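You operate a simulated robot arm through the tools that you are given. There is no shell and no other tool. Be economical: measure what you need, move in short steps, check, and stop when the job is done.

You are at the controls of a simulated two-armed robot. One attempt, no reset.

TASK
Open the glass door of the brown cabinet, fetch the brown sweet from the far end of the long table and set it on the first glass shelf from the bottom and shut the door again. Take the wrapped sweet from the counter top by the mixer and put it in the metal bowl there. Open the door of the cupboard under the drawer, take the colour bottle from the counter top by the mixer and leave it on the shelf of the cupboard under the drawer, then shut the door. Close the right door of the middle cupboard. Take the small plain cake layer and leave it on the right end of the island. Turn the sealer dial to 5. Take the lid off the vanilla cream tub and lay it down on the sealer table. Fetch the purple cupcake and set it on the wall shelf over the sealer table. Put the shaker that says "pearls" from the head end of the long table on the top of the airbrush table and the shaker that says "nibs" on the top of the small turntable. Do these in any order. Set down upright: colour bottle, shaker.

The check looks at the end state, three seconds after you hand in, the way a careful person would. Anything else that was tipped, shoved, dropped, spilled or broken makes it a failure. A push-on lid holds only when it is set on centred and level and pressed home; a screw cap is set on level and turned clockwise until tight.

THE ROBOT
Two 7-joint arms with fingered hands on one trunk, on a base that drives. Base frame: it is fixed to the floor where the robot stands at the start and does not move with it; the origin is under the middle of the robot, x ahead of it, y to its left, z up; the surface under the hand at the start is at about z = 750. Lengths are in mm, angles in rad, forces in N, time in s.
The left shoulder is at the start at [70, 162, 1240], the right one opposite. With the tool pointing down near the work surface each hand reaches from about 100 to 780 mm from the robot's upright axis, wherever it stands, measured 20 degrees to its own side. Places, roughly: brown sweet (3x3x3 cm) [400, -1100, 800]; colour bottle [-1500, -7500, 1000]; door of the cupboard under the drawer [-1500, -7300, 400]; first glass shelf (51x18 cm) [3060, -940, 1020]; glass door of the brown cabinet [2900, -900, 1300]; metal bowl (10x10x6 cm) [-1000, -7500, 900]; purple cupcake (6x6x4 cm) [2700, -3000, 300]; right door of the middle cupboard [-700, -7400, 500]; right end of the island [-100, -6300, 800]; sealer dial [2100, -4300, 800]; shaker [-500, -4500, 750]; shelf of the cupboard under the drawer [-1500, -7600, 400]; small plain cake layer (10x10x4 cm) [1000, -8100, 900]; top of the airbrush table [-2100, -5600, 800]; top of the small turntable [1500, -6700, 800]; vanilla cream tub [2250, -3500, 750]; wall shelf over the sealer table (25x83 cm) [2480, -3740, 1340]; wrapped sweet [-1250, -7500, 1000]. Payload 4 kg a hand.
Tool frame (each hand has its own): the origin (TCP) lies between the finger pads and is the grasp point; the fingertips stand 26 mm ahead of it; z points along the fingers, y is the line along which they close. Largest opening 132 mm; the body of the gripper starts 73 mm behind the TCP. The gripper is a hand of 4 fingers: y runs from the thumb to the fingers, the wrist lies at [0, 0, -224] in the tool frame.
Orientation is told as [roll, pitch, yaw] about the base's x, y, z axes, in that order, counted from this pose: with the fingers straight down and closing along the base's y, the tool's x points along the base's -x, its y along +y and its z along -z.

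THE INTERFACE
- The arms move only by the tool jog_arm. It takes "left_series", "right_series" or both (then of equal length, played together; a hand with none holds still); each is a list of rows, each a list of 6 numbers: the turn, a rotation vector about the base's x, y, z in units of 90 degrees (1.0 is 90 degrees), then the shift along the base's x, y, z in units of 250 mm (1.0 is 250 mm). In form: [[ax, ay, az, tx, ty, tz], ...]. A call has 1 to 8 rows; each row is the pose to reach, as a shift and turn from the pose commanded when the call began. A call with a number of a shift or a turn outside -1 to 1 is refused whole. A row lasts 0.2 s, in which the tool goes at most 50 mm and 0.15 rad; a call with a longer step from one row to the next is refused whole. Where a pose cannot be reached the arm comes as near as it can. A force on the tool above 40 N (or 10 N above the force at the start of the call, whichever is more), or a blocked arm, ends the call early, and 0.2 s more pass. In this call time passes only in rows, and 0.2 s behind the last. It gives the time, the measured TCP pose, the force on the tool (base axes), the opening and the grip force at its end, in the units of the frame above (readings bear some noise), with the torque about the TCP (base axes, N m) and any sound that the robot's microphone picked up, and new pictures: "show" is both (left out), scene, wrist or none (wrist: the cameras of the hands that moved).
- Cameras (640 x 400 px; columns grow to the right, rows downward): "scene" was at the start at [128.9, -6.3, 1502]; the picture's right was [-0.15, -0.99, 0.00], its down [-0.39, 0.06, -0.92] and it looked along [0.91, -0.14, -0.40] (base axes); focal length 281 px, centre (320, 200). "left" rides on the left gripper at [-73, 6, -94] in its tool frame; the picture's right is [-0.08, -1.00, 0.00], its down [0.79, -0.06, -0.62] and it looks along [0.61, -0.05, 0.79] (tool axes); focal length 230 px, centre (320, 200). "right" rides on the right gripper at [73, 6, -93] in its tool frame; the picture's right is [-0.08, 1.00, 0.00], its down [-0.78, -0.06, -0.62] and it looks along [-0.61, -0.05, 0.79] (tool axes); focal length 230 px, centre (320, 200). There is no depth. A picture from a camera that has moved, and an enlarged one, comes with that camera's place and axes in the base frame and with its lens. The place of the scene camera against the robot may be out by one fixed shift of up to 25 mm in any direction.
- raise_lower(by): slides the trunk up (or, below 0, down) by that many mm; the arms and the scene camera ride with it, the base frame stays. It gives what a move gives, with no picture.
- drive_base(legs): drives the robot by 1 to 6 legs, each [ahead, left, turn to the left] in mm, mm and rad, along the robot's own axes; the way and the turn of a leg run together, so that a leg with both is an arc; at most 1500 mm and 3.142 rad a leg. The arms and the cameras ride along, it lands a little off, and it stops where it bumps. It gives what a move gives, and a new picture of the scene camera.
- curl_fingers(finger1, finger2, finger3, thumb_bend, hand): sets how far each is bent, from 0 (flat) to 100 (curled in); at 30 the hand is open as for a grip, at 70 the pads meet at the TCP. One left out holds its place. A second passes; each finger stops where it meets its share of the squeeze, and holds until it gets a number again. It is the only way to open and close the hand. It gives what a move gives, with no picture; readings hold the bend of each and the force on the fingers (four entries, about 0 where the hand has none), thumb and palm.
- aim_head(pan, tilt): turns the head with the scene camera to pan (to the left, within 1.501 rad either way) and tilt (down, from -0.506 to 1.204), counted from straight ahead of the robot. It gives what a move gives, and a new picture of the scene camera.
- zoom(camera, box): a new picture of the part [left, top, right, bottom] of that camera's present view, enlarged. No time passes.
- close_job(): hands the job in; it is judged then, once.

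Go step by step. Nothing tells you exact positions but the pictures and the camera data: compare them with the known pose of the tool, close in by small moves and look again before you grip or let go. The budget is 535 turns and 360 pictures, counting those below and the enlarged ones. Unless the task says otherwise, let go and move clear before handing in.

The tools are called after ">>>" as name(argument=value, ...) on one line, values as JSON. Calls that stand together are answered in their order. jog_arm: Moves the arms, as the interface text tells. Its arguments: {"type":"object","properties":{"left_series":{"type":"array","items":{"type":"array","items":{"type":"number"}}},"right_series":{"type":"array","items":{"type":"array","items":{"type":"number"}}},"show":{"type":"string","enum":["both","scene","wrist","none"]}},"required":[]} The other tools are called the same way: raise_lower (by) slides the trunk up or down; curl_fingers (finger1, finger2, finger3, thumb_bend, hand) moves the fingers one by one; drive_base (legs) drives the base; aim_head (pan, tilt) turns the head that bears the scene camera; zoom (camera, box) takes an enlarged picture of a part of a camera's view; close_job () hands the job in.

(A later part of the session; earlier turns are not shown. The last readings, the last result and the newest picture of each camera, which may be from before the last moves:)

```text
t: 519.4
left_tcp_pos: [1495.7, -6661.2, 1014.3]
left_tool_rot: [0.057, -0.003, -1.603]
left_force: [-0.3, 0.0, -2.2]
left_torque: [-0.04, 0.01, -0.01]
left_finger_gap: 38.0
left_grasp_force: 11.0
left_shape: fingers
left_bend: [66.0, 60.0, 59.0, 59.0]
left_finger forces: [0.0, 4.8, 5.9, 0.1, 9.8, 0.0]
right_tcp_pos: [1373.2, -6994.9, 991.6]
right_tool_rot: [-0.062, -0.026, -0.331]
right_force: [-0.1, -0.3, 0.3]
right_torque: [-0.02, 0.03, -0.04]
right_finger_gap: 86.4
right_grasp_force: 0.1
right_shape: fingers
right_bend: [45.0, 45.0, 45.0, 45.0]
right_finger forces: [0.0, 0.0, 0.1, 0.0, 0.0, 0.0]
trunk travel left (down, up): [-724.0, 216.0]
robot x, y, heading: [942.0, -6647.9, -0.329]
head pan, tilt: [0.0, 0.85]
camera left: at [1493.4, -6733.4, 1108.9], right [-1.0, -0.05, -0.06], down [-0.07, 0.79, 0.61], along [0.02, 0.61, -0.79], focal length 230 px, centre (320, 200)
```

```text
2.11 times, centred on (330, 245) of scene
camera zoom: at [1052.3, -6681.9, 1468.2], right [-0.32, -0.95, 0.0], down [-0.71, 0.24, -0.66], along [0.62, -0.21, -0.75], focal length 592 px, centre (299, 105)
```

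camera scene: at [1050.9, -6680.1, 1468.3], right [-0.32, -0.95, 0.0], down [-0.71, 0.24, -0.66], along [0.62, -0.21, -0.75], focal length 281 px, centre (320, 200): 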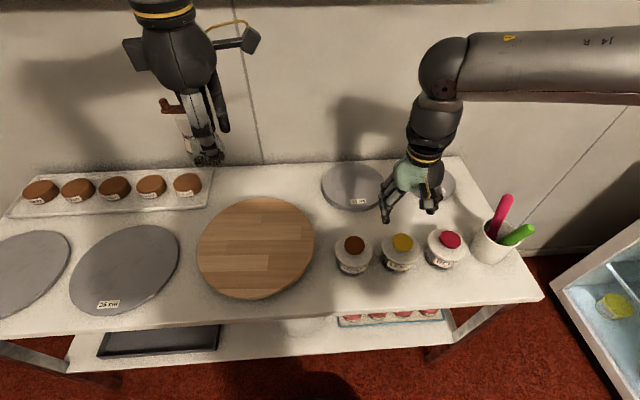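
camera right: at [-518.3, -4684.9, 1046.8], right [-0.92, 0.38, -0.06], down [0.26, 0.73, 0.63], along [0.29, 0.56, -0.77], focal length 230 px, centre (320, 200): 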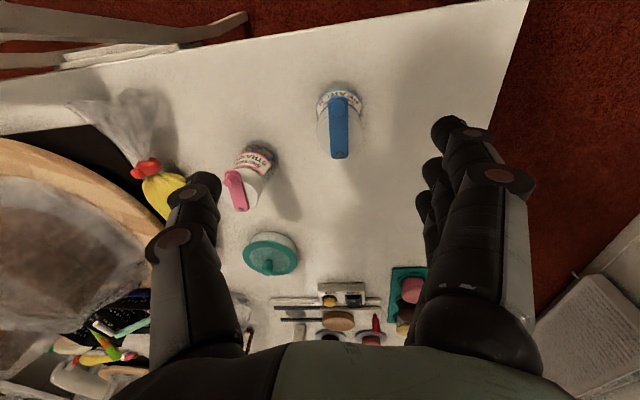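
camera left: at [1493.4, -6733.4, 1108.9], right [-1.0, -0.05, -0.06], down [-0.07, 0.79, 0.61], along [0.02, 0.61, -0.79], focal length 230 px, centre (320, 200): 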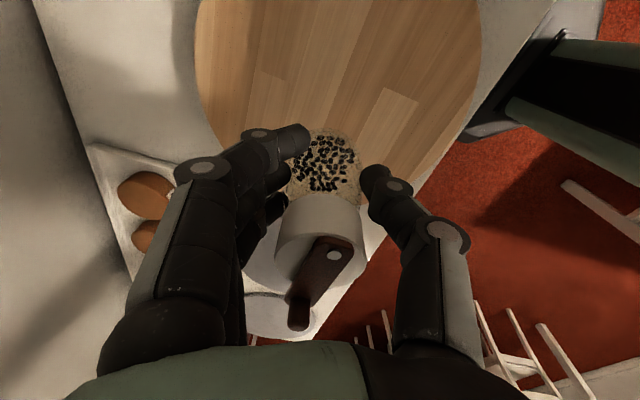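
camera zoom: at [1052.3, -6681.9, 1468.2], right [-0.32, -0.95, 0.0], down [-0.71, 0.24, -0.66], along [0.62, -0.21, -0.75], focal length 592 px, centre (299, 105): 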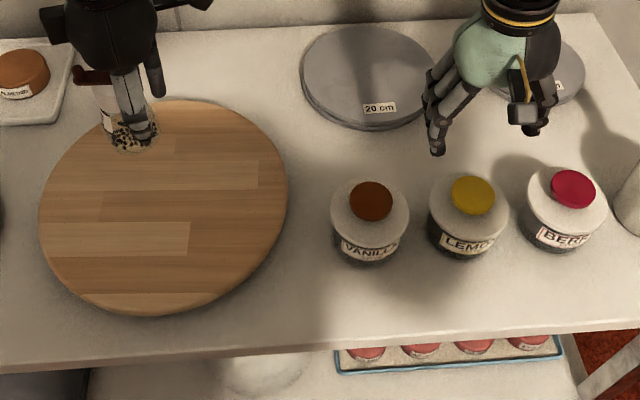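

>>> jog_arm(left_series=[[0, 0, 0, -0.03, 0.03, -0.14], [0, 0, 0, -0.05, 0.05, -0.3], [0, 0, 0, -0.05, 0.05, -0.42]], show="none")

>>> jog_arm(left_series=[[0, 0, 0, 0, 0, -0.03], [0, 0, 0, 0, 0, -0.06], [0, 0, 0, 0, 0, -0.09]], show="none")

```text
t: 520.2
left_tcp_pos: [1482.6, -6648.0, 913.0]
left_tool_rot: [0.058, -0.002, -1.603]
left_force: [0.0, -0.6, -1.9]
left_torque: [0.01, 0.02, 0.02]
left_finger_gap: 38.0
left_grasp_force: 9.9
left_shape: fingers
left_bend: [66.0, 60.0, 59.0, 59.0]
left_finger forces: [0.1, 4.9, 6.0, 0.1, 9.9, 0.0]
right_tcp_pos: [1372.3, -6996.7, 992.3]
right_tool_rot: [-0.061, -0.029, -0.333]
right_force: [-0.1, -0.5, -0.3]
right_torque: [0.02, 0.01, -0.01]
right_finger_gap: 86.5
right_grasp_force: 0.1
right_shape: fingers
right_bend: [45.0, 45.0, 45.0, 45.0]
right_finger forces: [0.0, 0.0, 0.0, 0.0, 0.0, 0.0]
trunk travel left (down, up): [-724.0, 216.0]
robot x, y, heading: [942.1, -6646.4, -0.327]
head pan, tilt: [0.0, 0.85]
```

```text
t: 521.0
left_tcp_pos: [1483.1, -6651.0, 889.6]
left_tool_rot: [0.062, -0.004, -1.603]
left_force: [2.7, -2.3, 29.7]
left_torque: [0.17, -0.05, 0.01]
left_finger_gap: 37.4
left_grasp_force: 16.4
left_shape: fingers
left_bend: [66.0, 61.0, 60.0, 61.0]
left_finger forces: [0.1, 7.7, 10.0, 0.0, 14.6, 0.0]
right_tcp_pos: [1371.3, -6995.9, 993.9]
right_tool_rot: [-0.059, -0.027, -0.332]
right_force: [0.2, -0.3, -0.2]
right_torque: [0.01, 0.02, 0.03]
right_finger_gap: 86.4
right_grasp_force: 0.2
right_shape: fingers
right_bend: [45.0, 45.0, 45.0, 45.0]
right_finger forces: [0.0, 0.0, 0.0, 0.1, 0.0, 0.0]
trunk travel left (down, up): [-724.0, 216.0]
robot x, y, heading: [943.0, -6649.0, -0.327]
head pan, tilt: [0.0, 0.85]
```

>>> jog_arm(left_series=[[0, 0, 0, 0, 0, 0.008]], show="none")

>>> curl_fingers(hand="left", finger1=45, finger2=45, finger3=45, thumb_bend=45)

>>> jog_arm(left_series=[[0, 0, 0, 0, 0, 0.16], [0, 0, 0, 0, 0, 0.34], [0, 0, 0, 0, 0, 0.52], [0, 0, 0, 0, 0, 0.7], [0, 0, 0, -0.1, 0.1, 0.85], [0, 0, 0, -0.25, 0.2, 0.95]], show="scene")

```text
t: 521.4
left_tcp_pos: [1482.2, -6647.5, 890.5]
left_tool_rot: [0.058, -0.002, -1.605]
left_force: [2.5, -4.8, 16.9]
left_torque: [0.05, -0.07, -0.02]
left_finger_gap: 37.3
left_grasp_force: 14.7
left_shape: fingers
left_bend: [66.0, 61.0, 60.0, 61.0]
left_finger forces: [0.1, 7.5, 8.7, 0.1, 13.3, 0.1]
right_tcp_pos: [1370.5, -6996.3, 993.1]
right_tool_rot: [-0.059, -0.028, -0.334]
right_force: [-1.2, 0.4, -0.5]
right_torque: [-0.05, 0.02, 0.01]
right_finger_gap: 86.8
right_grasp_force: 0.1
right_shape: fingers
right_bend: [45.0, 45.0, 45.0, 45.0]
right_finger forces: [0.1, 0.0, 0.0, 0.1, 0.1, 0.0]
trunk travel left (down, up): [-724.0, 216.0]
robot x, y, heading: [939.2, -6647.8, -0.328]
head pan, tilt: [0.0, 0.85]
```

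```text
t: 522.4
left_tcp_pos: [1482.1, -6647.6, 890.6]
left_tool_rot: [0.057, -0.001, -1.602]
left_force: [0.0, 1.0, -0.1]
left_torque: [-0.04, 0.03, 0.0]
left_finger_gap: 86.6
left_grasp_force: 0.1
left_shape: fingers
left_bend: [45.0, 45.0, 45.0, 45.0]
left_finger forces: [0.0, 0.0, 0.0, 0.0, 0.0, 0.0]
right_tcp_pos: [1372.1, -6994.2, 992.5]
right_tool_rot: [-0.061, -0.028, -0.331]
right_force: [0.1, 0.3, -0.3]
right_torque: [-0.01, 0.01, -0.02]
right_finger_gap: 86.5
right_grasp_force: 0.1
right_shape: fingers
right_bend: [45.0, 45.0, 45.0, 45.0]
right_finger forces: [0.0, 0.1, 0.1, 0.1, 0.1, 0.1]
trunk travel left (down, up): [-724.0, 216.0]
robot x, y, heading: [939.5, -6647.4, -0.332]
head pan, tilt: [0.0, 0.85]
```

```text
refused: row 5 steps farther than a row can; nothing moved
```

>>> jog_arm(left_series=[[0, 0, 0, 0, 0, 0.16], [0, 0, 0, 0, 0, 0.34], [0, 0, 0, 0, 0, 0.52], [0, 0, 0, 0, 0, 0.7], [0, 0, 0, -0.05, 0.05, 0.85], [0, 0, 0, -0.2, 0.12, 0.9]], show="scene")

```text
t: 523.8
left_tcp_pos: [1432.2, -6617.0, 1116.2]
left_tool_rot: [0.058, -0.001, -1.602]
left_force: [0.5, 0.7, -0.2]
left_torque: [-0.02, 0.0, 0.01]
left_finger_gap: 86.8
left_grasp_force: 0.0
left_shape: fingers
left_bend: [45.0, 45.0, 45.0, 45.0]
left_finger forces: [0.0, 0.0, 0.0, 0.0, 0.0, 0.0]
right_tcp_pos: [1371.2, -6992.8, 994.1]
right_tool_rot: [-0.063, -0.028, -0.332]
right_force: [0.3, 0.4, -0.1]
right_torque: [-0.05, -0.02, -0.01]
right_finger_gap: 86.4
right_grasp_force: 0.1
right_shape: fingers
right_bend: [45.0, 45.0, 45.0, 45.0]
right_finger forces: [0.1, 0.0, 0.0, 0.0, 0.0, 0.1]
trunk travel left (down, up): [-724.0, 216.0]
robot x, y, heading: [939.3, -6649.7, -0.329]
head pan, tilt: [0.0, 0.85]
camera scene: at [1049.0, -6679.3, 1468.5], right [-0.32, -0.95, 0.0], down [-0.71, 0.24, -0.66], along [0.63, -0.21, -0.75], focal length 281 px, centre (320, 200)
```

scene: 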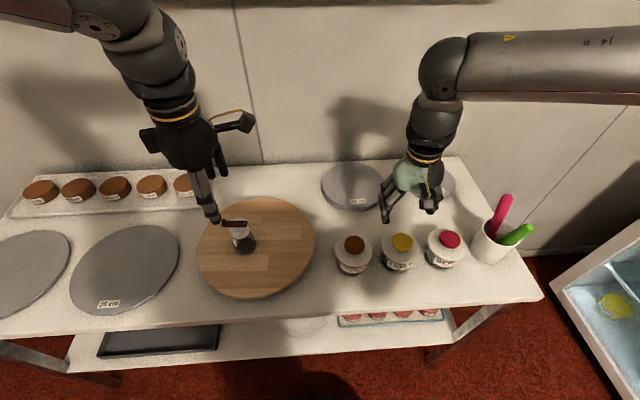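

Nibs stand on the turntable. Next the cake layer: I back off, turn to the counter and approach.

>>> drive_base(legs=[[-250, 0, 0], [0, 0, -1.52], [800, 0, 0], [0, 400, 0]])

>>> aim_head(pan=0.2, tilt=0.6)

```text
t: 532.6
left_tcp_pos: [578.8, -7761.3, 1116.5]
left_tool_rot: [0.059, -0.001, -3.107]
left_force: [0.9, -1.2, -0.4]
left_torque: [-0.02, -0.01, -0.01]
left_finger_gap: 86.4
left_grasp_force: 0.1
left_shape: fingers
left_bend: [45.0, 45.0, 45.0, 45.0]
left_finger forces: [0.0, 0.1, 0.0, 0.0, 0.1, 0.0]
right_tcp_pos: [200.7, -7718.0, 994.3]
right_tool_rot: [-0.064, -0.014, -1.828]
right_force: [2.9, 6.5, 6.2]
right_torque: [-0.34, 0.07, 0.23]
right_finger_gap: 86.7
right_grasp_force: 6.4
right_shape: fingers
right_bend: [45.0, 45.0, 45.0, 45.0]
right_finger forces: [0.0, 0.0, 5.6, 0.0, 0.1, 6.5]
trunk travel left (down, up): [-724.0, 216.0]
robot x, y, heading: [516.6, -7274.2, -1.833]
head pan, tilt: [0.0, 0.85]
stopped in leg 3: the force on the tool passed its limit at 87 N (the readings are from after the stop); the commanded pose is now the measured one
camera scene: at [471.4, -7387.5, 1468.6], right [-0.97, 0.26, 0.0], down [0.19, 0.72, -0.66], along [-0.17, -0.64, -0.75], focal length 281 px, centre (320, 200)
```

scene: 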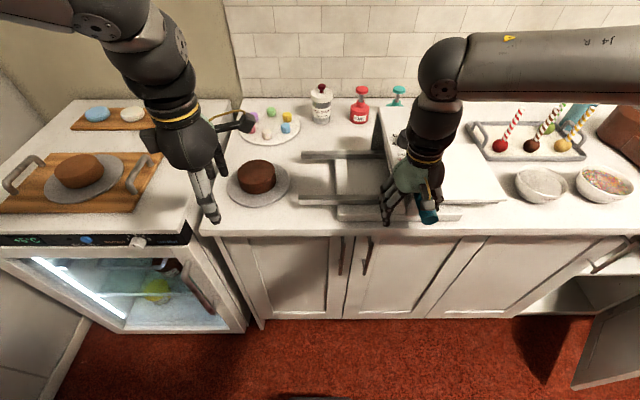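

```text
t: 533.4
left_tcp_pos: [578.6, -7760.5, 1117.3]
left_tool_rot: [0.06, -0.002, -3.108]
left_force: [-0.4, 0.0, 0.7]
left_torque: [0.03, -0.02, 0.03]
left_finger_gap: 86.7
left_grasp_force: 0.1
left_shape: fingers
left_bend: [45.0, 45.0, 45.0, 45.0]
left_finger forces: [0.0, 0.1, 0.1, 0.0, 0.0, 0.0]
right_tcp_pos: [200.3, -7719.0, 994.3]
right_tool_rot: [-0.063, -0.015, -1.828]
right_force: [3.5, 8.3, 9.8]
right_torque: [-0.57, 0.09, 0.27]
right_finger_gap: 86.6
right_grasp_force: 7.8
right_shape: fingers
right_bend: [45.0, 45.0, 45.0, 45.0]
right_finger forces: [0.1, 0.0, 7.2, 0.0, 0.0, 8.4]
trunk travel left (down, up): [-724.0, 216.0]
robot x, y, heading: [513.3, -7274.0, -1.833]
head pan, tilt: [0.201, 0.6]
camera scene: at [486.4, -7400.2, 1489.5], right [-1.0, 0.06, 0.0], down [0.03, 0.56, -0.83], along [-0.05, -0.82, -0.56], focal length 281 px, centre (320, 200)
```

scene: 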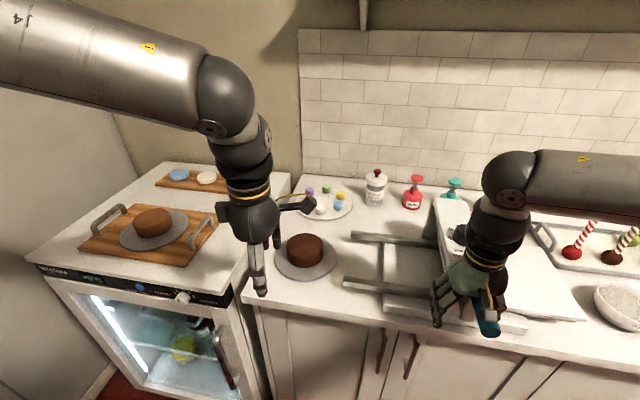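

The right hand bumped some equipment on the counter. I back off at once.

>>> drive_base(legs=[[-180, 0, 0]])

>>> zoom(camera="scene", box=[320, 130, 640, 330])

```text
t: 534.9
left_tcp_pos: [623.4, -7588.9, 1113.3]
left_tool_rot: [0.057, 0.001, -3.105]
left_force: [0.0, -0.6, -0.1]
left_torque: [0.02, 0.0, -0.02]
left_finger_gap: 86.8
left_grasp_force: 0.2
left_shape: fingers
left_bend: [45.0, 45.0, 45.0, 45.0]
left_finger forces: [0.0, 0.0, 0.0, 0.0, 0.0, 0.1]
right_tcp_pos: [246.2, -7546.3, 992.4]
right_tool_rot: [-0.065, -0.007, -1.825]
right_force: [-0.4, -0.2, -1.2]
right_torque: [0.02, 0.02, 0.0]
right_finger_gap: 86.8
right_grasp_force: 0.0
right_shape: fingers
right_bend: [45.0, 45.0, 45.0, 45.0]
right_finger forces: [0.0, 0.0, 0.1, 0.0, 0.1, 0.0]
trunk travel left (down, up): [-724.0, 216.0]
robot x, y, heading: [562.2, -7096.5, -1.83]
head pan, tilt: [0.201, 0.6]
camera scene: at [531.4, -7229.5, 1488.9], right [-1.0, 0.06, 0.0], down [0.03, 0.57, -0.82], along [-0.05, -0.82, -0.57], focal length 281 px, centre (320, 200)
```

scene: 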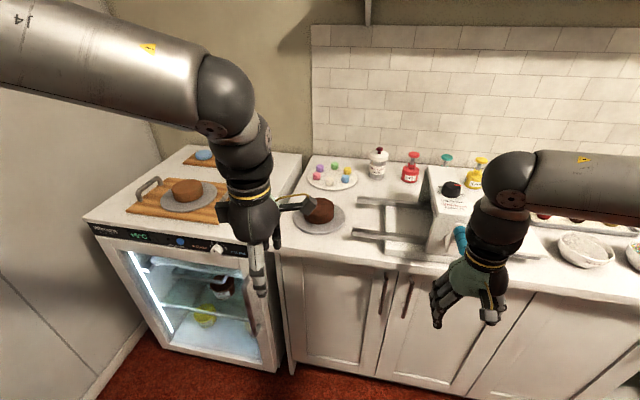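

```text
2.00 times, centred on (480, 230) of scene
camera zoom: at [531.4, -7229.5, 1488.9], right [-1.0, 0.06, 0.0], down [0.03, 0.57, -0.82], along [-0.05, -0.82, -0.57], focal length 562 px, centre (0, 140)
```

zoom: 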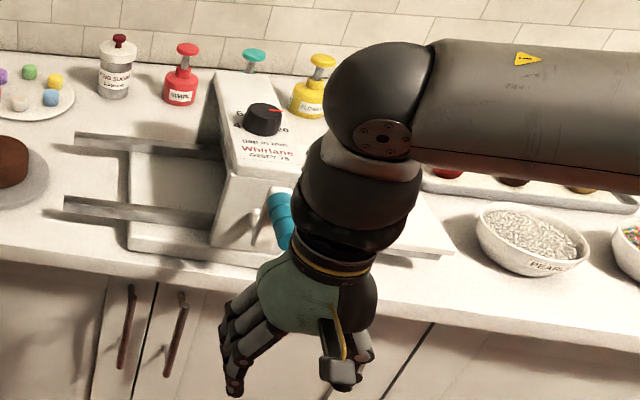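

The machine looks unmoved. The plain layer is on the fridge-top tray at about [973,-8144]. I raise the trunk for clearance and move diagonally to it.

>>> raise_lower(by=200)

>>> drive_base(legs=[[375, 480, 0]])

>>> curl_fingers(hand="left", finger1=31, finger2=31, finger3=31, thumb_bend=31)

>>> zoom(camera="left", box=[0, 0, 640, 400])

```text
t: 537.1
left_tcp_pos: [626.2, -7585.8, 1315.6]
left_tool_rot: [0.056, 0.0, -3.104]
left_force: [0.3, -0.1, 0.2]
left_torque: [-0.02, -0.02, -0.01]
left_finger_gap: 86.6
left_grasp_force: 0.1
left_shape: fingers
left_bend: [45.0, 45.0, 45.0, 45.0]
left_finger forces: [0.0, 0.0, 0.1, 0.1, 0.0, 0.1]
right_tcp_pos: [247.7, -7545.3, 1193.7]
right_tool_rot: [-0.065, -0.01, -1.825]
right_force: [0.6, -0.6, -0.4]
right_torque: [0.05, -0.04, 0.01]
right_finger_gap: 86.7
right_grasp_force: 0.0
right_shape: fingers
right_bend: [45.0, 45.0, 45.0, 45.0]
right_finger forces: [0.1, 0.0, 0.0, 0.1, 0.1, 0.1]
trunk travel left (down, up): [-924.0, 16.0]
robot x, y, heading: [563.4, -7098.7, -1.829]
head pan, tilt: [0.201, 0.6]
```

```text
t: 540.5
left_tcp_pos: [980.2, -8076.6, 1316.2]
left_tool_rot: [0.059, 0.0, -3.116]
left_force: [-0.4, -0.7, 0.3]
left_torque: [-0.01, -0.04, 0.0]
left_finger_gap: 86.6
left_grasp_force: 0.1
left_shape: fingers
left_bend: [45.0, 45.0, 45.0, 45.0]
left_finger forces: [0.0, 0.0, 0.0, 0.0, 0.1, 0.1]
right_tcp_pos: [603.1, -8031.6, 1192.9]
right_tool_rot: [-0.064, -0.013, -1.837]
right_force: [0.1, 0.3, 0.4]
right_torque: [-0.02, 0.01, -0.03]
right_finger_gap: 86.8
right_grasp_force: 0.2
right_shape: fingers
right_bend: [45.0, 45.0, 45.0, 45.0]
right_finger forces: [0.1, 0.0, 0.1, 0.0, 0.1, 0.1]
trunk travel left (down, up): [-924.0, 16.0]
robot x, y, heading: [926.3, -7586.0, -1.84]
head pan, tilt: [0.201, 0.6]
camera scene: at [890.0, -7715.7, 1689.4], right [-1.0, 0.07, 0.0], down [0.04, 0.56, -0.83], along [-0.06, -0.82, -0.56], focal length 281 px, centre (320, 200)
```

scene: 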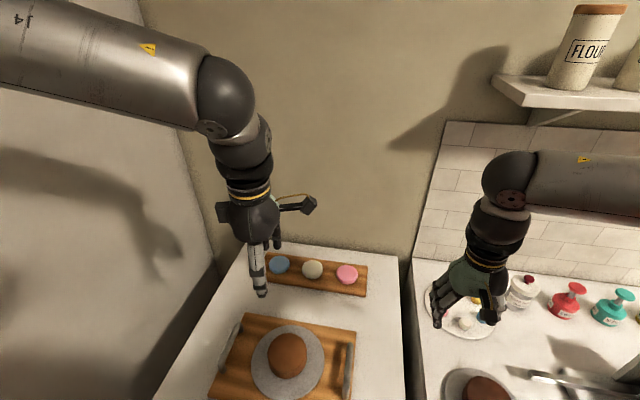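

```text
t: 541.5
left_tcp_pos: [980.7, -8079.0, 1315.6]
left_tool_rot: [0.058, 0.001, -3.115]
left_force: [0.2, 0.7, 0.0]
left_torque: [0.03, 0.03, -0.01]
left_finger_gap: 132.3
left_grasp_force: 0.2
left_shape: fingers
left_bend: [31.0, 31.0, 31.0, 31.0]
left_finger forces: [0.0, 0.0, 0.0, 0.0, 0.0, 0.0]
right_tcp_pos: [603.3, -8032.0, 1192.8]
right_tool_rot: [-0.065, -0.011, -1.836]
right_force: [-0.1, 0.2, 0.2]
right_torque: [0.0, 0.0, 0.0]
right_finger_gap: 87.0
right_grasp_force: 0.2
right_shape: fingers
right_bend: [45.0, 45.0, 45.0, 45.0]
right_finger forces: [0.0, 0.1, 0.1, 0.0, 0.0, 0.0]
trunk travel left (down, up): [-924.0, 16.0]
robot x, y, heading: [924.6, -7589.0, -1.843]
head pan, tilt: [0.201, 0.6]
```

```text
1.00 times, centred on (320, 200) of left (not enlarged: the box is as wide or as high as the picture)
camera zoom: at [906.4, -8078.8, 1409.6], right [-0.1, 0.99, -0.06], down [0.78, 0.12, 0.61], along [0.61, 0.02, -0.79], focal length 230 px, centre (320, 200)
```

zoom: 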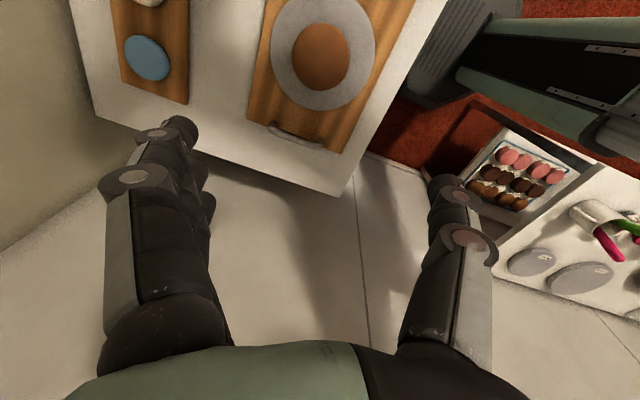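

>>> raise_lower(by=-170)

>>> jog_arm(left_series=[[0, 0, 0, -0.06, -0.05, -0.1], [0, 0, 0, -0.11, -0.1, -0.24], [0, 0, 0, -0.11, -0.1, -0.38], [0, 0, 0, -0.11, -0.1, -0.5]], show="wrist")

```text
t: 543.4
left_tcp_pos: [980.9, -8076.6, 1146.4]
left_tool_rot: [0.058, -0.001, -3.117]
left_force: [-0.1, -0.2, -1.1]
left_torque: [0.0, 0.0, 0.03]
left_finger_gap: 132.4
left_grasp_force: 0.1
left_shape: fingers
left_bend: [31.0, 31.0, 31.0, 31.0]
left_finger forces: [0.2, 0.0, 0.0, 0.0, 0.0, 0.0]
right_tcp_pos: [603.4, -8032.5, 1022.4]
right_tool_rot: [-0.064, -0.01, -1.835]
right_force: [0.1, 0.3, 0.6]
right_torque: [0.02, -0.01, -0.06]
right_finger_gap: 86.9
right_grasp_force: 0.0
right_shape: fingers
right_bend: [45.0, 45.0, 45.0, 45.0]
right_finger forces: [0.0, 0.0, 0.0, 0.0, 0.0, 0.1]
trunk travel left (down, up): [-754.0, 186.0]
robot x, y, heading: [923.3, -7587.5, -1.842]
head pan, tilt: [0.201, 0.6]
```

```text
t: 544.4
left_tcp_pos: [952.7, -8103.7, 1023.4]
left_tool_rot: [0.058, -0.001, -3.116]
left_force: [-0.5, -0.7, -0.3]
left_torque: [0.0, 0.01, -0.01]
left_finger_gap: 132.3
left_grasp_force: 0.2
left_shape: fingers
left_bend: [31.0, 31.0, 31.0, 31.0]
left_finger forces: [0.1, 0.0, 0.1, 0.0, 0.1, 0.1]
right_tcp_pos: [602.9, -8032.3, 1022.2]
right_tool_rot: [-0.064, -0.01, -1.837]
right_force: [0.2, 0.3, -0.4]
right_torque: [0.04, 0.0, 0.01]
right_finger_gap: 86.6
right_grasp_force: 0.2
right_shape: fingers
right_bend: [45.0, 45.0, 45.0, 45.0]
right_finger forces: [0.0, 0.0, 0.0, 0.1, 0.0, 0.0]
trunk travel left (down, up): [-754.0, 186.0]
robot x, y, heading: [928.6, -7586.3, -1.843]
head pan, tilt: [0.201, 0.6]
camera left: at [877.8, -8104.7, 1116.2], right [-0.1, 0.99, -0.06], down [0.78, 0.12, 0.61], along [0.61, 0.02, -0.79], focal length 230 px, centre (320, 200)
```

left: 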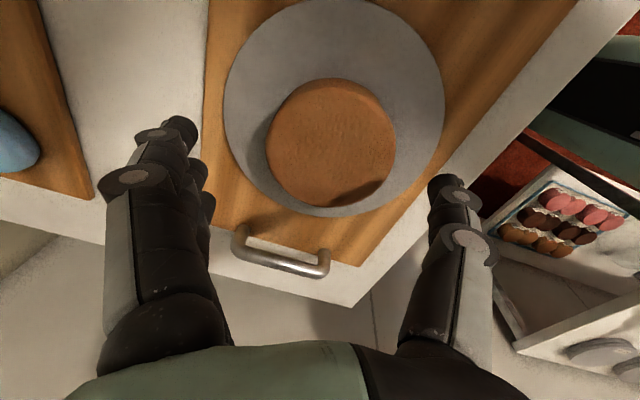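

>>> jog_arm(left_series=[[0, 0, 0, 0.016, 0.024, -0.12], [0, 0, 0, 0.016, 0.024, -0.24], [0, 0, 0, 0.016, 0.024, -0.36]], show="wrist")

```text
t: 545.2
left_tcp_pos: [956.1, -8100.7, 946.9]
left_tool_rot: [0.071, -0.007, -3.114]
left_force: [1.2, -0.3, 12.3]
left_torque: [0.96, -0.05, -0.14]
left_finger_gap: 138.8
left_grasp_force: 6.1
left_shape: fingers
left_bend: [31.0, 31.0, 31.0, 29.0]
left_finger forces: [0.1, 0.1, 0.1, 0.0, 12.4, 0.0]
right_tcp_pos: [603.9, -8031.7, 1023.7]
right_tool_rot: [-0.065, -0.013, -1.837]
right_force: [0.5, 0.2, 0.2]
right_torque: [-0.01, -0.03, -0.01]
right_finger_gap: 86.7
right_grasp_force: 0.1
right_shape: fingers
right_bend: [45.0, 45.0, 45.0, 45.0]
right_finger forces: [0.1, 0.0, 0.0, 0.1, 0.0, 0.1]
trunk travel left (down, up): [-754.0, 186.0]
robot x, y, heading: [924.4, -7589.6, -1.839]
head pan, tilt: [0.201, 0.6]
stopped in row 3 (left hand): the force on the tool passed its limit at 60 N (the readings are from after the stop); the commanded pose is now the measured one
camera left: at [881.8, -8099.8, 1041.5], right [-0.11, 0.99, -0.07], down [0.78, 0.13, 0.61], along [0.61, 0.01, -0.79], focal length 230 px, centre (320, 200)
```

left: 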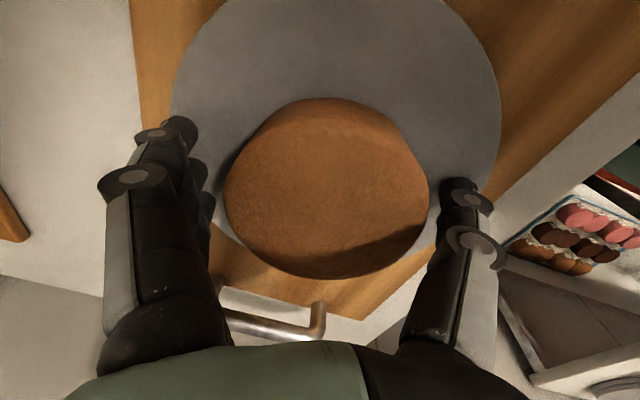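

>>> jog_arm(left_series=[[0, 0, 0, 0.0, 0.01, 0.016]], show="none")

>>> curl_fingers(hand="left", finger1=48, finger2=48, finger3=48, thumb_bend=48)

>>> jog_arm(left_series=[[0, 0, 0, 0, 0, 0.06], [0, 0, 0, 0, 0, 0.14], [0, 0, 0, 0, 0, 0.3], [0, 0, 0, 0, 0, 0.45]], show="wrist")

```text
t: 545.6
left_tcp_pos: [955.7, -8097.8, 949.3]
left_tool_rot: [0.067, -0.003, -3.114]
left_force: [0.5, 0.7, 3.8]
left_torque: [0.3, 0.0, -0.08]
left_finger_gap: 136.4
left_grasp_force: 1.8
left_shape: fingers
left_bend: [31.0, 31.0, 31.0, 30.0]
left_finger forces: [0.0, 0.1, 0.0, 0.0, 3.5, 0.0]
right_tcp_pos: [603.2, -8031.4, 1022.7]
right_tool_rot: [-0.062, -0.009, -1.837]
right_force: [0.8, 0.5, 0.7]
right_torque: [-0.01, -0.01, 0.02]
right_finger_gap: 86.7
right_grasp_force: 0.0
right_shape: fingers
right_bend: [45.0, 45.0, 45.0, 45.0]
right_finger forces: [0.0, 0.0, 0.0, 0.0, 0.1, 0.0]
trunk travel left (down, up): [-754.0, 186.0]
robot x, y, heading: [919.3, -7588.8, -1.841]
head pan, tilt: [0.201, 0.6]
```

```text
t: 546.6
left_tcp_pos: [955.4, -8096.6, 950.6]
left_tool_rot: [0.07, -0.002, -3.115]
left_force: [-0.4, 6.7, 22.7]
left_torque: [1.87, 0.07, 0.03]
left_finger_gap: 99.6
left_grasp_force: 16.7
left_shape: fingers
left_bend: [48.0, 44.0, 46.0, 42.0]
left_finger forces: [0.1, 3.1, 2.1, 0.0, 28.3, 0.0]
right_tcp_pos: [601.6, -8029.1, 1022.5]
right_tool_rot: [-0.064, -0.013, -1.836]
right_force: [-0.2, 0.5, -0.3]
right_torque: [-0.01, 0.0, -0.03]
right_finger_gap: 86.8
right_grasp_force: 0.1
right_shape: fingers
right_bend: [45.0, 45.0, 45.0, 45.0]
right_finger forces: [0.0, 0.1, 0.1, 0.1, 0.1, 0.0]
trunk travel left (down, up): [-754.0, 186.0]
robot x, y, heading: [923.4, -7586.5, -1.838]
head pan, tilt: [0.201, 0.6]
```

```text
t: 547.6
left_tcp_pos: [957.3, -8096.9, 1061.6]
left_tool_rot: [0.067, -0.002, -3.115]
left_force: [-0.1, 0.5, -0.3]
left_torque: [-0.02, 0.0, 0.01]
left_finger_gap: 93.2
left_grasp_force: 12.9
left_shape: fingers
left_bend: [46.0, 43.0, 43.0, 45.0]
left_finger forces: [1.7, 6.5, 4.9, 0.1, 13.1, 0.1]
right_tcp_pos: [603.7, -8031.2, 1023.5]
right_tool_rot: [-0.064, -0.014, -1.837]
right_force: [0.9, -0.2, -0.1]
right_torque: [-0.01, 0.0, 0.0]
right_finger_gap: 86.7
right_grasp_force: 0.1
right_shape: fingers
right_bend: [45.0, 45.0, 45.0, 45.0]
right_finger forces: [0.1, 0.0, 0.1, 0.1, 0.0, 0.1]
trunk travel left (down, up): [-754.0, 186.0]
robot x, y, heading: [926.6, -7590.0, -1.842]
head pan, tilt: [0.201, 0.6]
camera left: at [882.5, -8097.1, 1157.2], right [-0.11, 0.99, -0.07], down [0.78, 0.13, 0.61], along [0.61, 0.01, -0.79], focal length 230 px, centre (320, 200)
```

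left: 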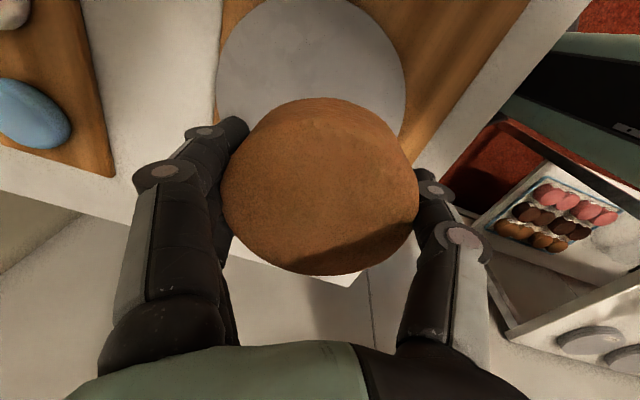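

The layer is held. I raise, back away from the counter, and drive round to the island's right end.

>>> raise_lower(by=180)

>>> drive_base(legs=[[-250, -400, 0], [0, 0, -1.583], [0, -700, 0]])

>>> aim_head(pan=0.0, tilt=0.6)

```text
t: 549.6
left_tcp_pos: [957.5, -8098.2, 1241.5]
left_tool_rot: [0.067, -0.003, -3.113]
left_force: [-1.2, 0.5, -1.0]
left_torque: [-0.04, 0.04, 0.01]
left_finger_gap: 93.7
left_grasp_force: 12.6
left_shape: fingers
left_bend: [46.0, 43.0, 43.0, 45.0]
left_finger forces: [1.7, 6.5, 4.9, 0.1, 13.1, 0.0]
right_tcp_pos: [603.2, -8033.5, 1203.3]
right_tool_rot: [-0.065, -0.01, -1.836]
right_force: [0.7, 0.4, 0.4]
right_torque: [0.03, -0.01, -0.01]
right_finger_gap: 86.7
right_grasp_force: 0.1
right_shape: fingers
right_bend: [45.0, 45.0, 45.0, 45.0]
right_finger forces: [0.1, 0.1, 0.0, 0.1, 0.1, 0.0]
trunk travel left (down, up): [-934.0, 6.0]
robot x, y, heading: [928.8, -7586.0, -1.842]
head pan, tilt: [0.201, 0.6]
```

```text
t: 559.6
left_tcp_pos: [278.0, -6615.2, 1241.1]
left_tool_rot: [0.068, -0.005, 1.606]
left_force: [0.9, -1.1, -0.7]
left_torque: [0.02, -0.01, 0.0]
left_finger_gap: 92.9
left_grasp_force: 12.2
left_shape: fingers
left_bend: [46.0, 43.0, 43.0, 45.0]
left_finger forces: [1.7, 6.3, 4.6, 0.0, 12.5, 0.0]
right_tcp_pos: [340.3, -6262.0, 1202.7]
right_tool_rot: [-0.064, -0.01, 2.884]
right_force: [-0.5, -0.2, -0.5]
right_torque: [0.02, 0.01, 0.01]
right_finger_gap: 86.8
right_grasp_force: 0.0
right_shape: fingers
right_bend: [45.0, 45.0, 45.0, 45.0]
right_finger forces: [0.0, 0.1, 0.0, 0.1, 0.0, 0.1]
trunk travel left (down, up): [-934.0, 6.0]
robot x, y, heading: [787.6, -6574.5, 2.882]
head pan, tilt: [0.201, 0.6]
camera scene: at [636.8, -6554.6, 1699.2], right [0.06, 1.0, 0.0], down [0.56, -0.03, -0.82], along [-0.82, 0.05, -0.57], focal length 281 px, centre (320, 200)
```

scene: 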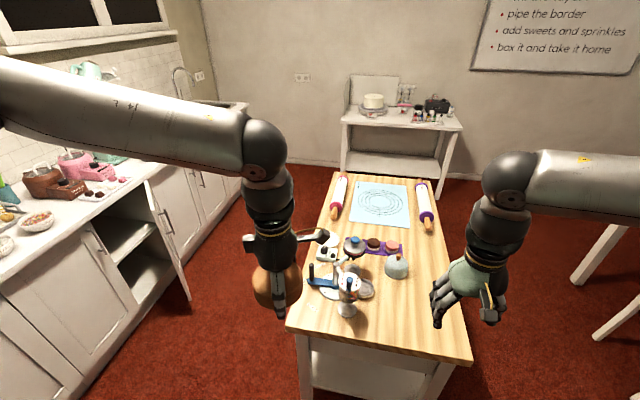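

```text
t: 560.4
left_tcp_pos: [278.0, -6615.3, 1242.3]
left_tool_rot: [0.068, -0.004, 1.608]
left_force: [-0.8, -0.1, -1.3]
left_torque: [-0.03, 0.01, 0.0]
left_finger_gap: 93.1
left_grasp_force: 12.9
left_shape: fingers
left_bend: [46.0, 43.0, 43.0, 45.0]
left_finger forces: [1.5, 6.3, 4.6, 0.1, 12.6, 0.0]
right_tcp_pos: [340.5, -6261.3, 1202.2]
right_tool_rot: [-0.065, -0.011, 2.885]
right_force: [0.4, 0.0, -0.2]
right_torque: [-0.04, 0.0, 0.01]
right_finger_gap: 86.6
right_grasp_force: 0.1
right_shape: fingers
right_bend: [45.0, 45.0, 45.0, 45.0]
right_finger forces: [0.1, 0.0, 0.1, 0.0, 0.0, 0.0]
trunk travel left (down, up): [-934.0, 6.0]
robot x, y, heading: [789.5, -6577.8, 2.877]
head pan, tilt: [0.0, 0.6]
camera scene: at [640.1, -6535.3, 1699.2], right [0.26, 0.97, 0.0], down [0.55, -0.15, -0.82], along [-0.8, 0.21, -0.57], focal length 281 px, centre (320, 200)
```

scene: 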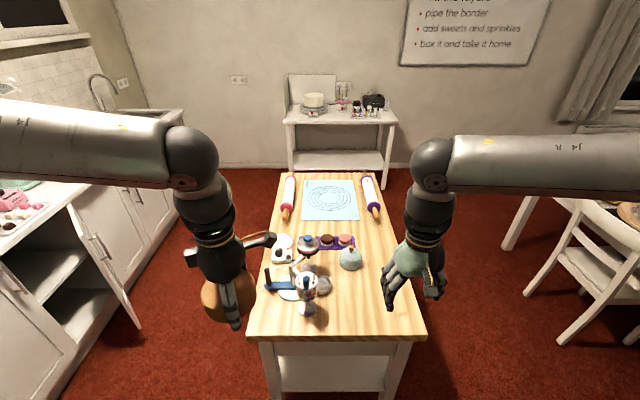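

The island's near end has free space at about [90,-6215]. I move there and lower.

>>> drive_base(legs=[[0, -337, 0], [286, 0, 0]])

>>> raise_lower(by=-340)

>>> zoom(camera="left", box=[0, 0, 640, 400])

```text
t: 564.2
left_tcp_pos: [90.3, -6216.0, 1243.9]
left_tool_rot: [0.07, -0.004, 1.609]
left_force: [0.5, 0.6, -0.6]
left_torque: [0.02, 0.04, 0.0]
left_finger_gap: 93.1
left_grasp_force: 12.3
left_shape: fingers
left_bend: [46.0, 43.0, 43.0, 45.0]
left_finger forces: [1.6, 6.4, 4.8, 0.1, 12.5, 0.0]
right_tcp_pos: [152.2, -5861.9, 1202.8]
right_tool_rot: [-0.065, -0.012, 2.886]
right_force: [0.0, -0.3, 0.3]
right_torque: [-0.02, 0.06, 0.03]
right_finger_gap: 87.0
right_grasp_force: 0.1
right_shape: fingers
right_bend: [45.0, 45.0, 45.0, 45.0]
right_finger forces: [0.0, 0.0, 0.0, 0.1, 0.1, 0.0]
trunk travel left (down, up): [-934.0, 6.0]
robot x, y, heading: [598.5, -6175.0, 2.881]
head pan, tilt: [0.0, 0.6]
camera scene: at [453.2, -6135.0, 1699.5], right [0.26, 0.97, 0.0], down [0.54, -0.14, -0.83], along [-0.8, 0.21, -0.56], focal length 281 px, centre (320, 200)
```

scene: 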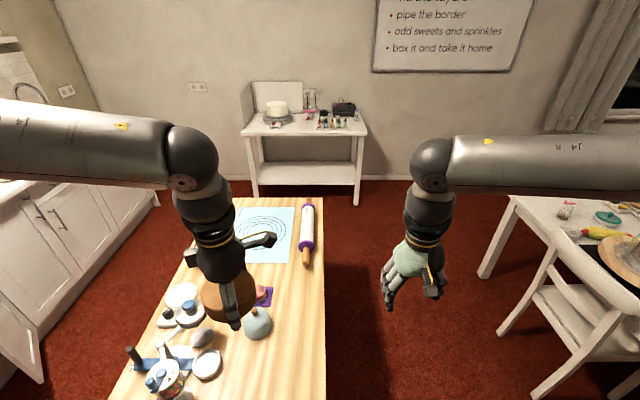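

```text
t: 567.5
left_tcp_pos: [88.4, -6214.6, 902.2]
left_tool_rot: [0.068, -0.003, 1.61]
left_force: [-0.3, 0.1, -1.3]
left_torque: [0.03, -0.03, 0.03]
left_finger_gap: 92.9
left_grasp_force: 12.4
left_shape: fingers
left_bend: [46.0, 43.0, 43.0, 45.0]
left_finger forces: [1.7, 6.4, 4.7, 0.0, 12.4, 0.0]
right_tcp_pos: [149.2, -5861.4, 862.7]
right_tool_rot: [-0.065, -0.012, 2.887]
right_force: [-0.8, -0.7, -0.4]
right_torque: [-0.08, -0.03, 0.02]
right_finger_gap: 87.0
right_grasp_force: 0.2
right_shape: fingers
right_bend: [45.0, 45.0, 45.0, 45.0]
right_finger forces: [0.0, 0.1, 0.1, 0.0, 0.1, 0.1]
trunk travel left (down, up): [-594.0, 346.0]
robot x, y, heading: [596.3, -6176.1, 2.883]
head pan, tilt: [0.0, 0.6]
```

```text
1.00 times, centred on (320, 200) of left (not enlarged: the box is as wide or as high as the picture)
camera zoom: at [84.4, -6141.8, 996.8], right [0.99, 0.12, -0.07], down [0.13, -0.78, 0.61], along [0.02, -0.61, -0.79], focal length 230 px, centre (320, 200)
```

zoom: 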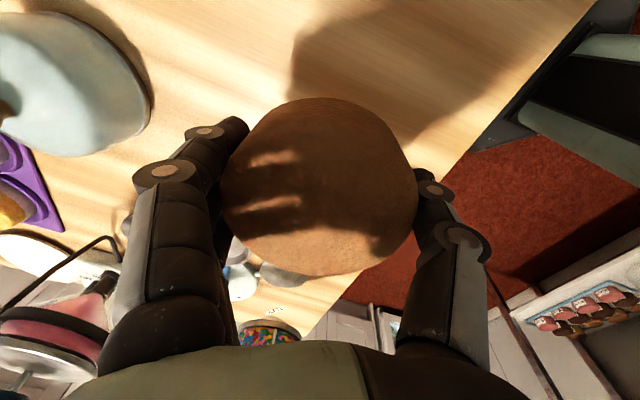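

>>> raise_lower(by=-62)

>>> raise_lower(by=-7)

```text
t: 568.5
left_tcp_pos: [88.2, -6215.4, 839.8]
left_tool_rot: [0.068, -0.001, 1.608]
left_force: [0.2, -0.9, -0.9]
left_torque: [0.03, 0.0, 0.02]
left_finger_gap: 93.0
left_grasp_force: 12.4
left_shape: fingers
left_bend: [46.0, 43.0, 43.0, 45.0]
left_finger forces: [1.6, 6.3, 4.8, 0.0, 12.5, 0.0]
right_tcp_pos: [150.4, -5861.7, 800.1]
right_tool_rot: [-0.065, -0.01, 2.887]
right_force: [0.4, -0.2, -0.2]
right_torque: [0.03, -0.01, -0.02]
right_finger_gap: 86.6
right_grasp_force: 0.1
right_shape: fingers
right_bend: [45.0, 45.0, 45.0, 45.0]
right_finger forces: [0.1, 0.0, 0.1, 0.0, 0.0, 0.0]
trunk travel left (down, up): [-532.0, 408.0]
robot x, y, heading: [598.6, -6174.9, 2.883]
head pan, tilt: [0.0, 0.6]
```

```text
t: 569.1
left_tcp_pos: [87.9, -6215.2, 834.4]
left_tool_rot: [0.07, -0.006, 1.61]
left_force: [-1.1, -1.6, 8.5]
left_torque: [-0.07, -0.6, -0.08]
left_finger_gap: 93.0
left_grasp_force: 17.4
left_shape: fingers
left_bend: [46.0, 43.0, 43.0, 45.0]
left_finger forces: [1.5, 6.3, 4.6, 0.0, 22.3, 0.0]
right_tcp_pos: [149.6, -5861.7, 793.9]
right_tool_rot: [-0.065, -0.013, 2.886]
right_force: [0.2, -0.9, -0.1]
right_torque: [0.02, -0.01, 0.01]
right_finger_gap: 86.7
right_grasp_force: 0.1
right_shape: fingers
right_bend: [45.0, 45.0, 45.0, 45.0]
right_finger forces: [0.1, 0.0, 0.0, 0.0, 0.0, 0.0]
trunk travel left (down, up): [-525.0, 415.0]
robot x, y, heading: [594.7, -6178.8, 2.88]
head pan, tilt: [0.0, 0.6]
```

>>> curl_fingers(hand="left", finger1=31, finger2=31, finger3=31, thumb_bend=33)

>>> raise_lower(by=260)

>>> zoom(camera="left", box=[0, 0, 640, 400])

```text
t: 570.1
left_tcp_pos: [87.9, -6215.7, 832.7]
left_tool_rot: [0.068, -0.003, 1.61]
left_force: [0.3, 0.0, -0.7]
left_torque: [-0.02, -0.02, 0.05]
left_finger_gap: 129.2
left_grasp_force: 0.1
left_shape: fingers
left_bend: [31.0, 31.0, 31.0, 33.0]
left_finger forces: [0.0, 0.1, 0.0, 0.0, 0.0, 0.0]
right_tcp_pos: [150.3, -5862.2, 793.3]
right_tool_rot: [-0.066, -0.009, 2.888]
right_force: [-0.3, 0.8, 0.2]
right_torque: [0.03, 0.0, -0.02]
right_finger_gap: 87.0
right_grasp_force: 0.0
right_shape: fingers
right_bend: [45.0, 45.0, 45.0, 45.0]
right_finger forces: [0.0, 0.1, 0.0, 0.0, 0.1, 0.1]
trunk travel left (down, up): [-525.0, 415.0]
robot x, y, heading: [600.9, -6181.1, 2.889]
head pan, tilt: [0.0, 0.6]
```

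```text
t: 572.8
left_tcp_pos: [87.9, -6215.0, 1093.1]
left_tool_rot: [0.067, -0.004, 1.61]
left_force: [0.6, -1.2, -0.3]
left_torque: [0.04, -0.01, 0.0]
left_finger_gap: 129.4
left_grasp_force: 0.1
left_shape: fingers
left_bend: [31.0, 31.0, 31.0, 33.0]
left_finger forces: [0.0, 0.0, 0.1, 0.0, 0.0, 0.0]
right_tcp_pos: [151.0, -5862.0, 1053.0]
right_tool_rot: [-0.064, -0.01, 2.888]
right_force: [0.5, -0.3, -0.1]
right_torque: [-0.02, -0.02, 0.01]
right_finger_gap: 86.7
right_grasp_force: 0.1
right_shape: fingers
right_bend: [45.0, 45.0, 45.0, 45.0]
right_finger forces: [0.0, 0.1, 0.0, 0.1, 0.1, 0.0]
trunk travel left (down, up): [-785.0, 155.0]
robot x, y, heading: [596.6, -6177.6, 2.883]
head pan, tilt: [0.0, 0.6]
```

```text
1.00 times, centred on (320, 200) of left (not enlarged: the box is as wide or as high as the picture)
camera zoom: at [84.3, -6141.8, 1187.7], right [0.99, 0.12, -0.07], down [0.13, -0.78, 0.61], along [0.02, -0.61, -0.79], focal length 230 px, centre (320, 200)
```

zoom: 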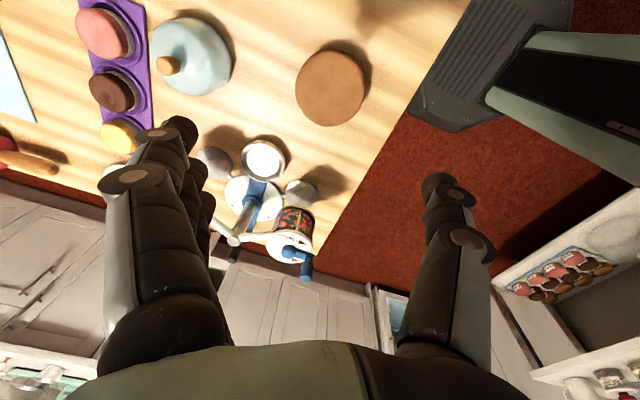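

The layer is on the island. Now I drive into the kitchen aisle, facing along it, toward the open cupboard door.

>>> drive_base(legs=[[-80, 0, 0], [0, 1119, 0]])

```text
t: 579.1
left_tcp_pos: [-108.8, -7326.7, 1092.7]
left_tool_rot: [0.068, -0.005, 1.627]
left_force: [0.5, 0.4, -0.2]
left_torque: [0.01, 0.0, -0.01]
left_finger_gap: 129.3
left_grasp_force: 0.1
left_shape: fingers
left_bend: [31.0, 31.0, 31.0, 33.0]
left_finger forces: [0.0, 0.0, 0.0, 0.0, 0.1, 0.1]
right_tcp_pos: [-53.1, -6971.9, 1054.0]
right_tool_rot: [-0.063, -0.011, 2.904]
right_force: [-0.8, -0.3, -0.4]
right_torque: [-0.02, -0.01, -0.02]
right_finger_gap: 86.9
right_grasp_force: 0.1
right_shape: fingers
right_bend: [45.0, 45.0, 45.0, 45.0]
right_finger forces: [0.1, 0.1, 0.1, 0.0, 0.1, 0.0]
trunk travel left (down, up): [-785.0, 155.0]
robot x, y, heading: [398.7, -7281.7, 2.899]
head pan, tilt: [0.0, 0.6]
camera scene: at [251.4, -7238.6, 1550.2], right [0.24, 0.97, 0.0], down [0.55, -0.14, -0.82], along [-0.8, 0.2, -0.57], focal length 281 px, centre (320, 200)
```

scene: 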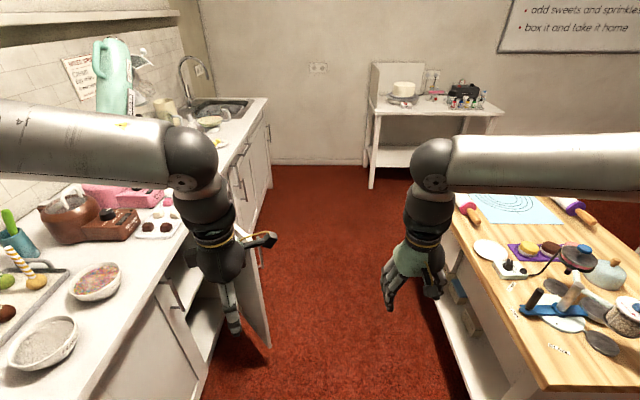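

>>> drive_base(legs=[[330, -20, 0]])

>>> raise_lower(by=-200)

>>> zoom(camera="left", box=[0, 0, 640, 400])

```text
t: 581.3
left_tcp_pos: [-419.3, -7228.2, 1092.8]
left_tool_rot: [0.07, -0.005, 1.624]
left_force: [1.0, 0.1, -0.3]
left_torque: [-0.01, 0.01, 0.02]
left_finger_gap: 129.3
left_grasp_force: 0.2
left_shape: fingers
left_bend: [31.0, 31.0, 31.0, 33.0]
left_finger forces: [0.0, 0.0, 0.0, 0.0, 0.0, 0.0]
right_tcp_pos: [-362.7, -6873.7, 1054.5]
right_tool_rot: [-0.065, -0.012, 2.9]
right_force: [0.3, -0.5, -0.4]
right_torque: [0.0, 0.02, -0.02]
right_finger_gap: 86.5
right_grasp_force: 0.0
right_shape: fingers
right_bend: [45.0, 45.0, 45.0, 45.0]
right_finger forces: [0.0, 0.0, 0.0, 0.0, 0.0, 0.0]
trunk travel left (down, up): [-785.0, 155.0]
robot x, y, heading: [86.1, -7181.7, 2.895]
head pan, tilt: [0.0, 0.6]
camera scene: at [-57.4, -7141.8, 1550.4], right [0.24, 0.97, 0.0], down [0.55, -0.14, -0.83], along [-0.8, 0.2, -0.56], focal length 281 px, centre (320, 200)
```

scene: 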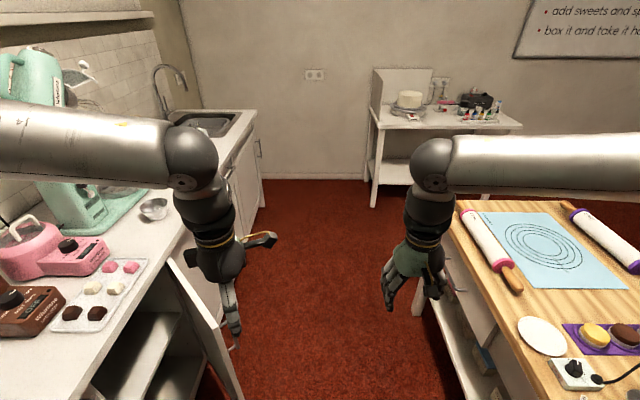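

```text
t: 583.5
left_tcp_pos: [-419.0, -7227.8, 893.5]
left_tool_rot: [0.068, -0.004, 1.624]
left_force: [-0.2, -0.5, -0.7]
left_torque: [-0.02, 0.0, 0.01]
left_finger_gap: 129.4
left_grasp_force: 0.1
left_shape: fingers
left_bend: [31.0, 31.0, 31.0, 33.0]
left_finger forces: [0.1, 0.0, 0.0, 0.0, 0.0, 0.0]
right_tcp_pos: [-363.2, -6872.4, 854.0]
right_tool_rot: [-0.065, -0.012, 2.9]
right_force: [0.7, -0.2, -0.8]
right_torque: [0.01, -0.02, -0.01]
right_finger_gap: 86.9
right_grasp_force: 0.1
right_shape: fingers
right_bend: [45.0, 45.0, 45.0, 45.0]
right_finger forces: [0.1, 0.0, 0.0, 0.1, 0.0, 0.0]
trunk travel left (down, up): [-585.0, 355.0]
robot x, y, heading: [89.5, -7179.7, 2.894]
head pan, tilt: [0.0, 0.6]
```

```text
1.00 times, centred on (320, 200) of left (not enlarged: the box is as wide or as high as the picture)
camera zoom: at [-424.5, -7153.7, 988.0], right [0.99, 0.13, -0.07], down [0.14, -0.78, 0.61], along [0.03, -0.61, -0.79], focal length 230 px, centre (320, 200)
```

zoom: 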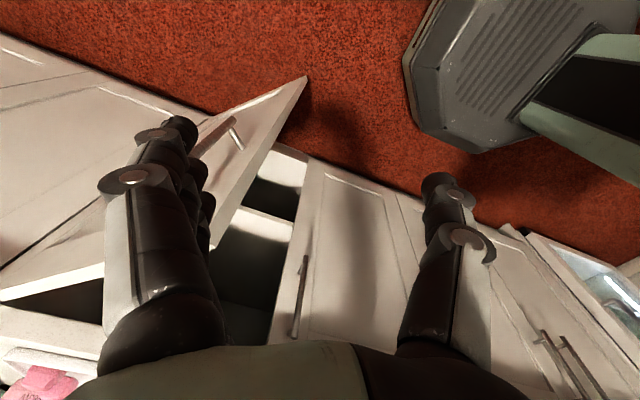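

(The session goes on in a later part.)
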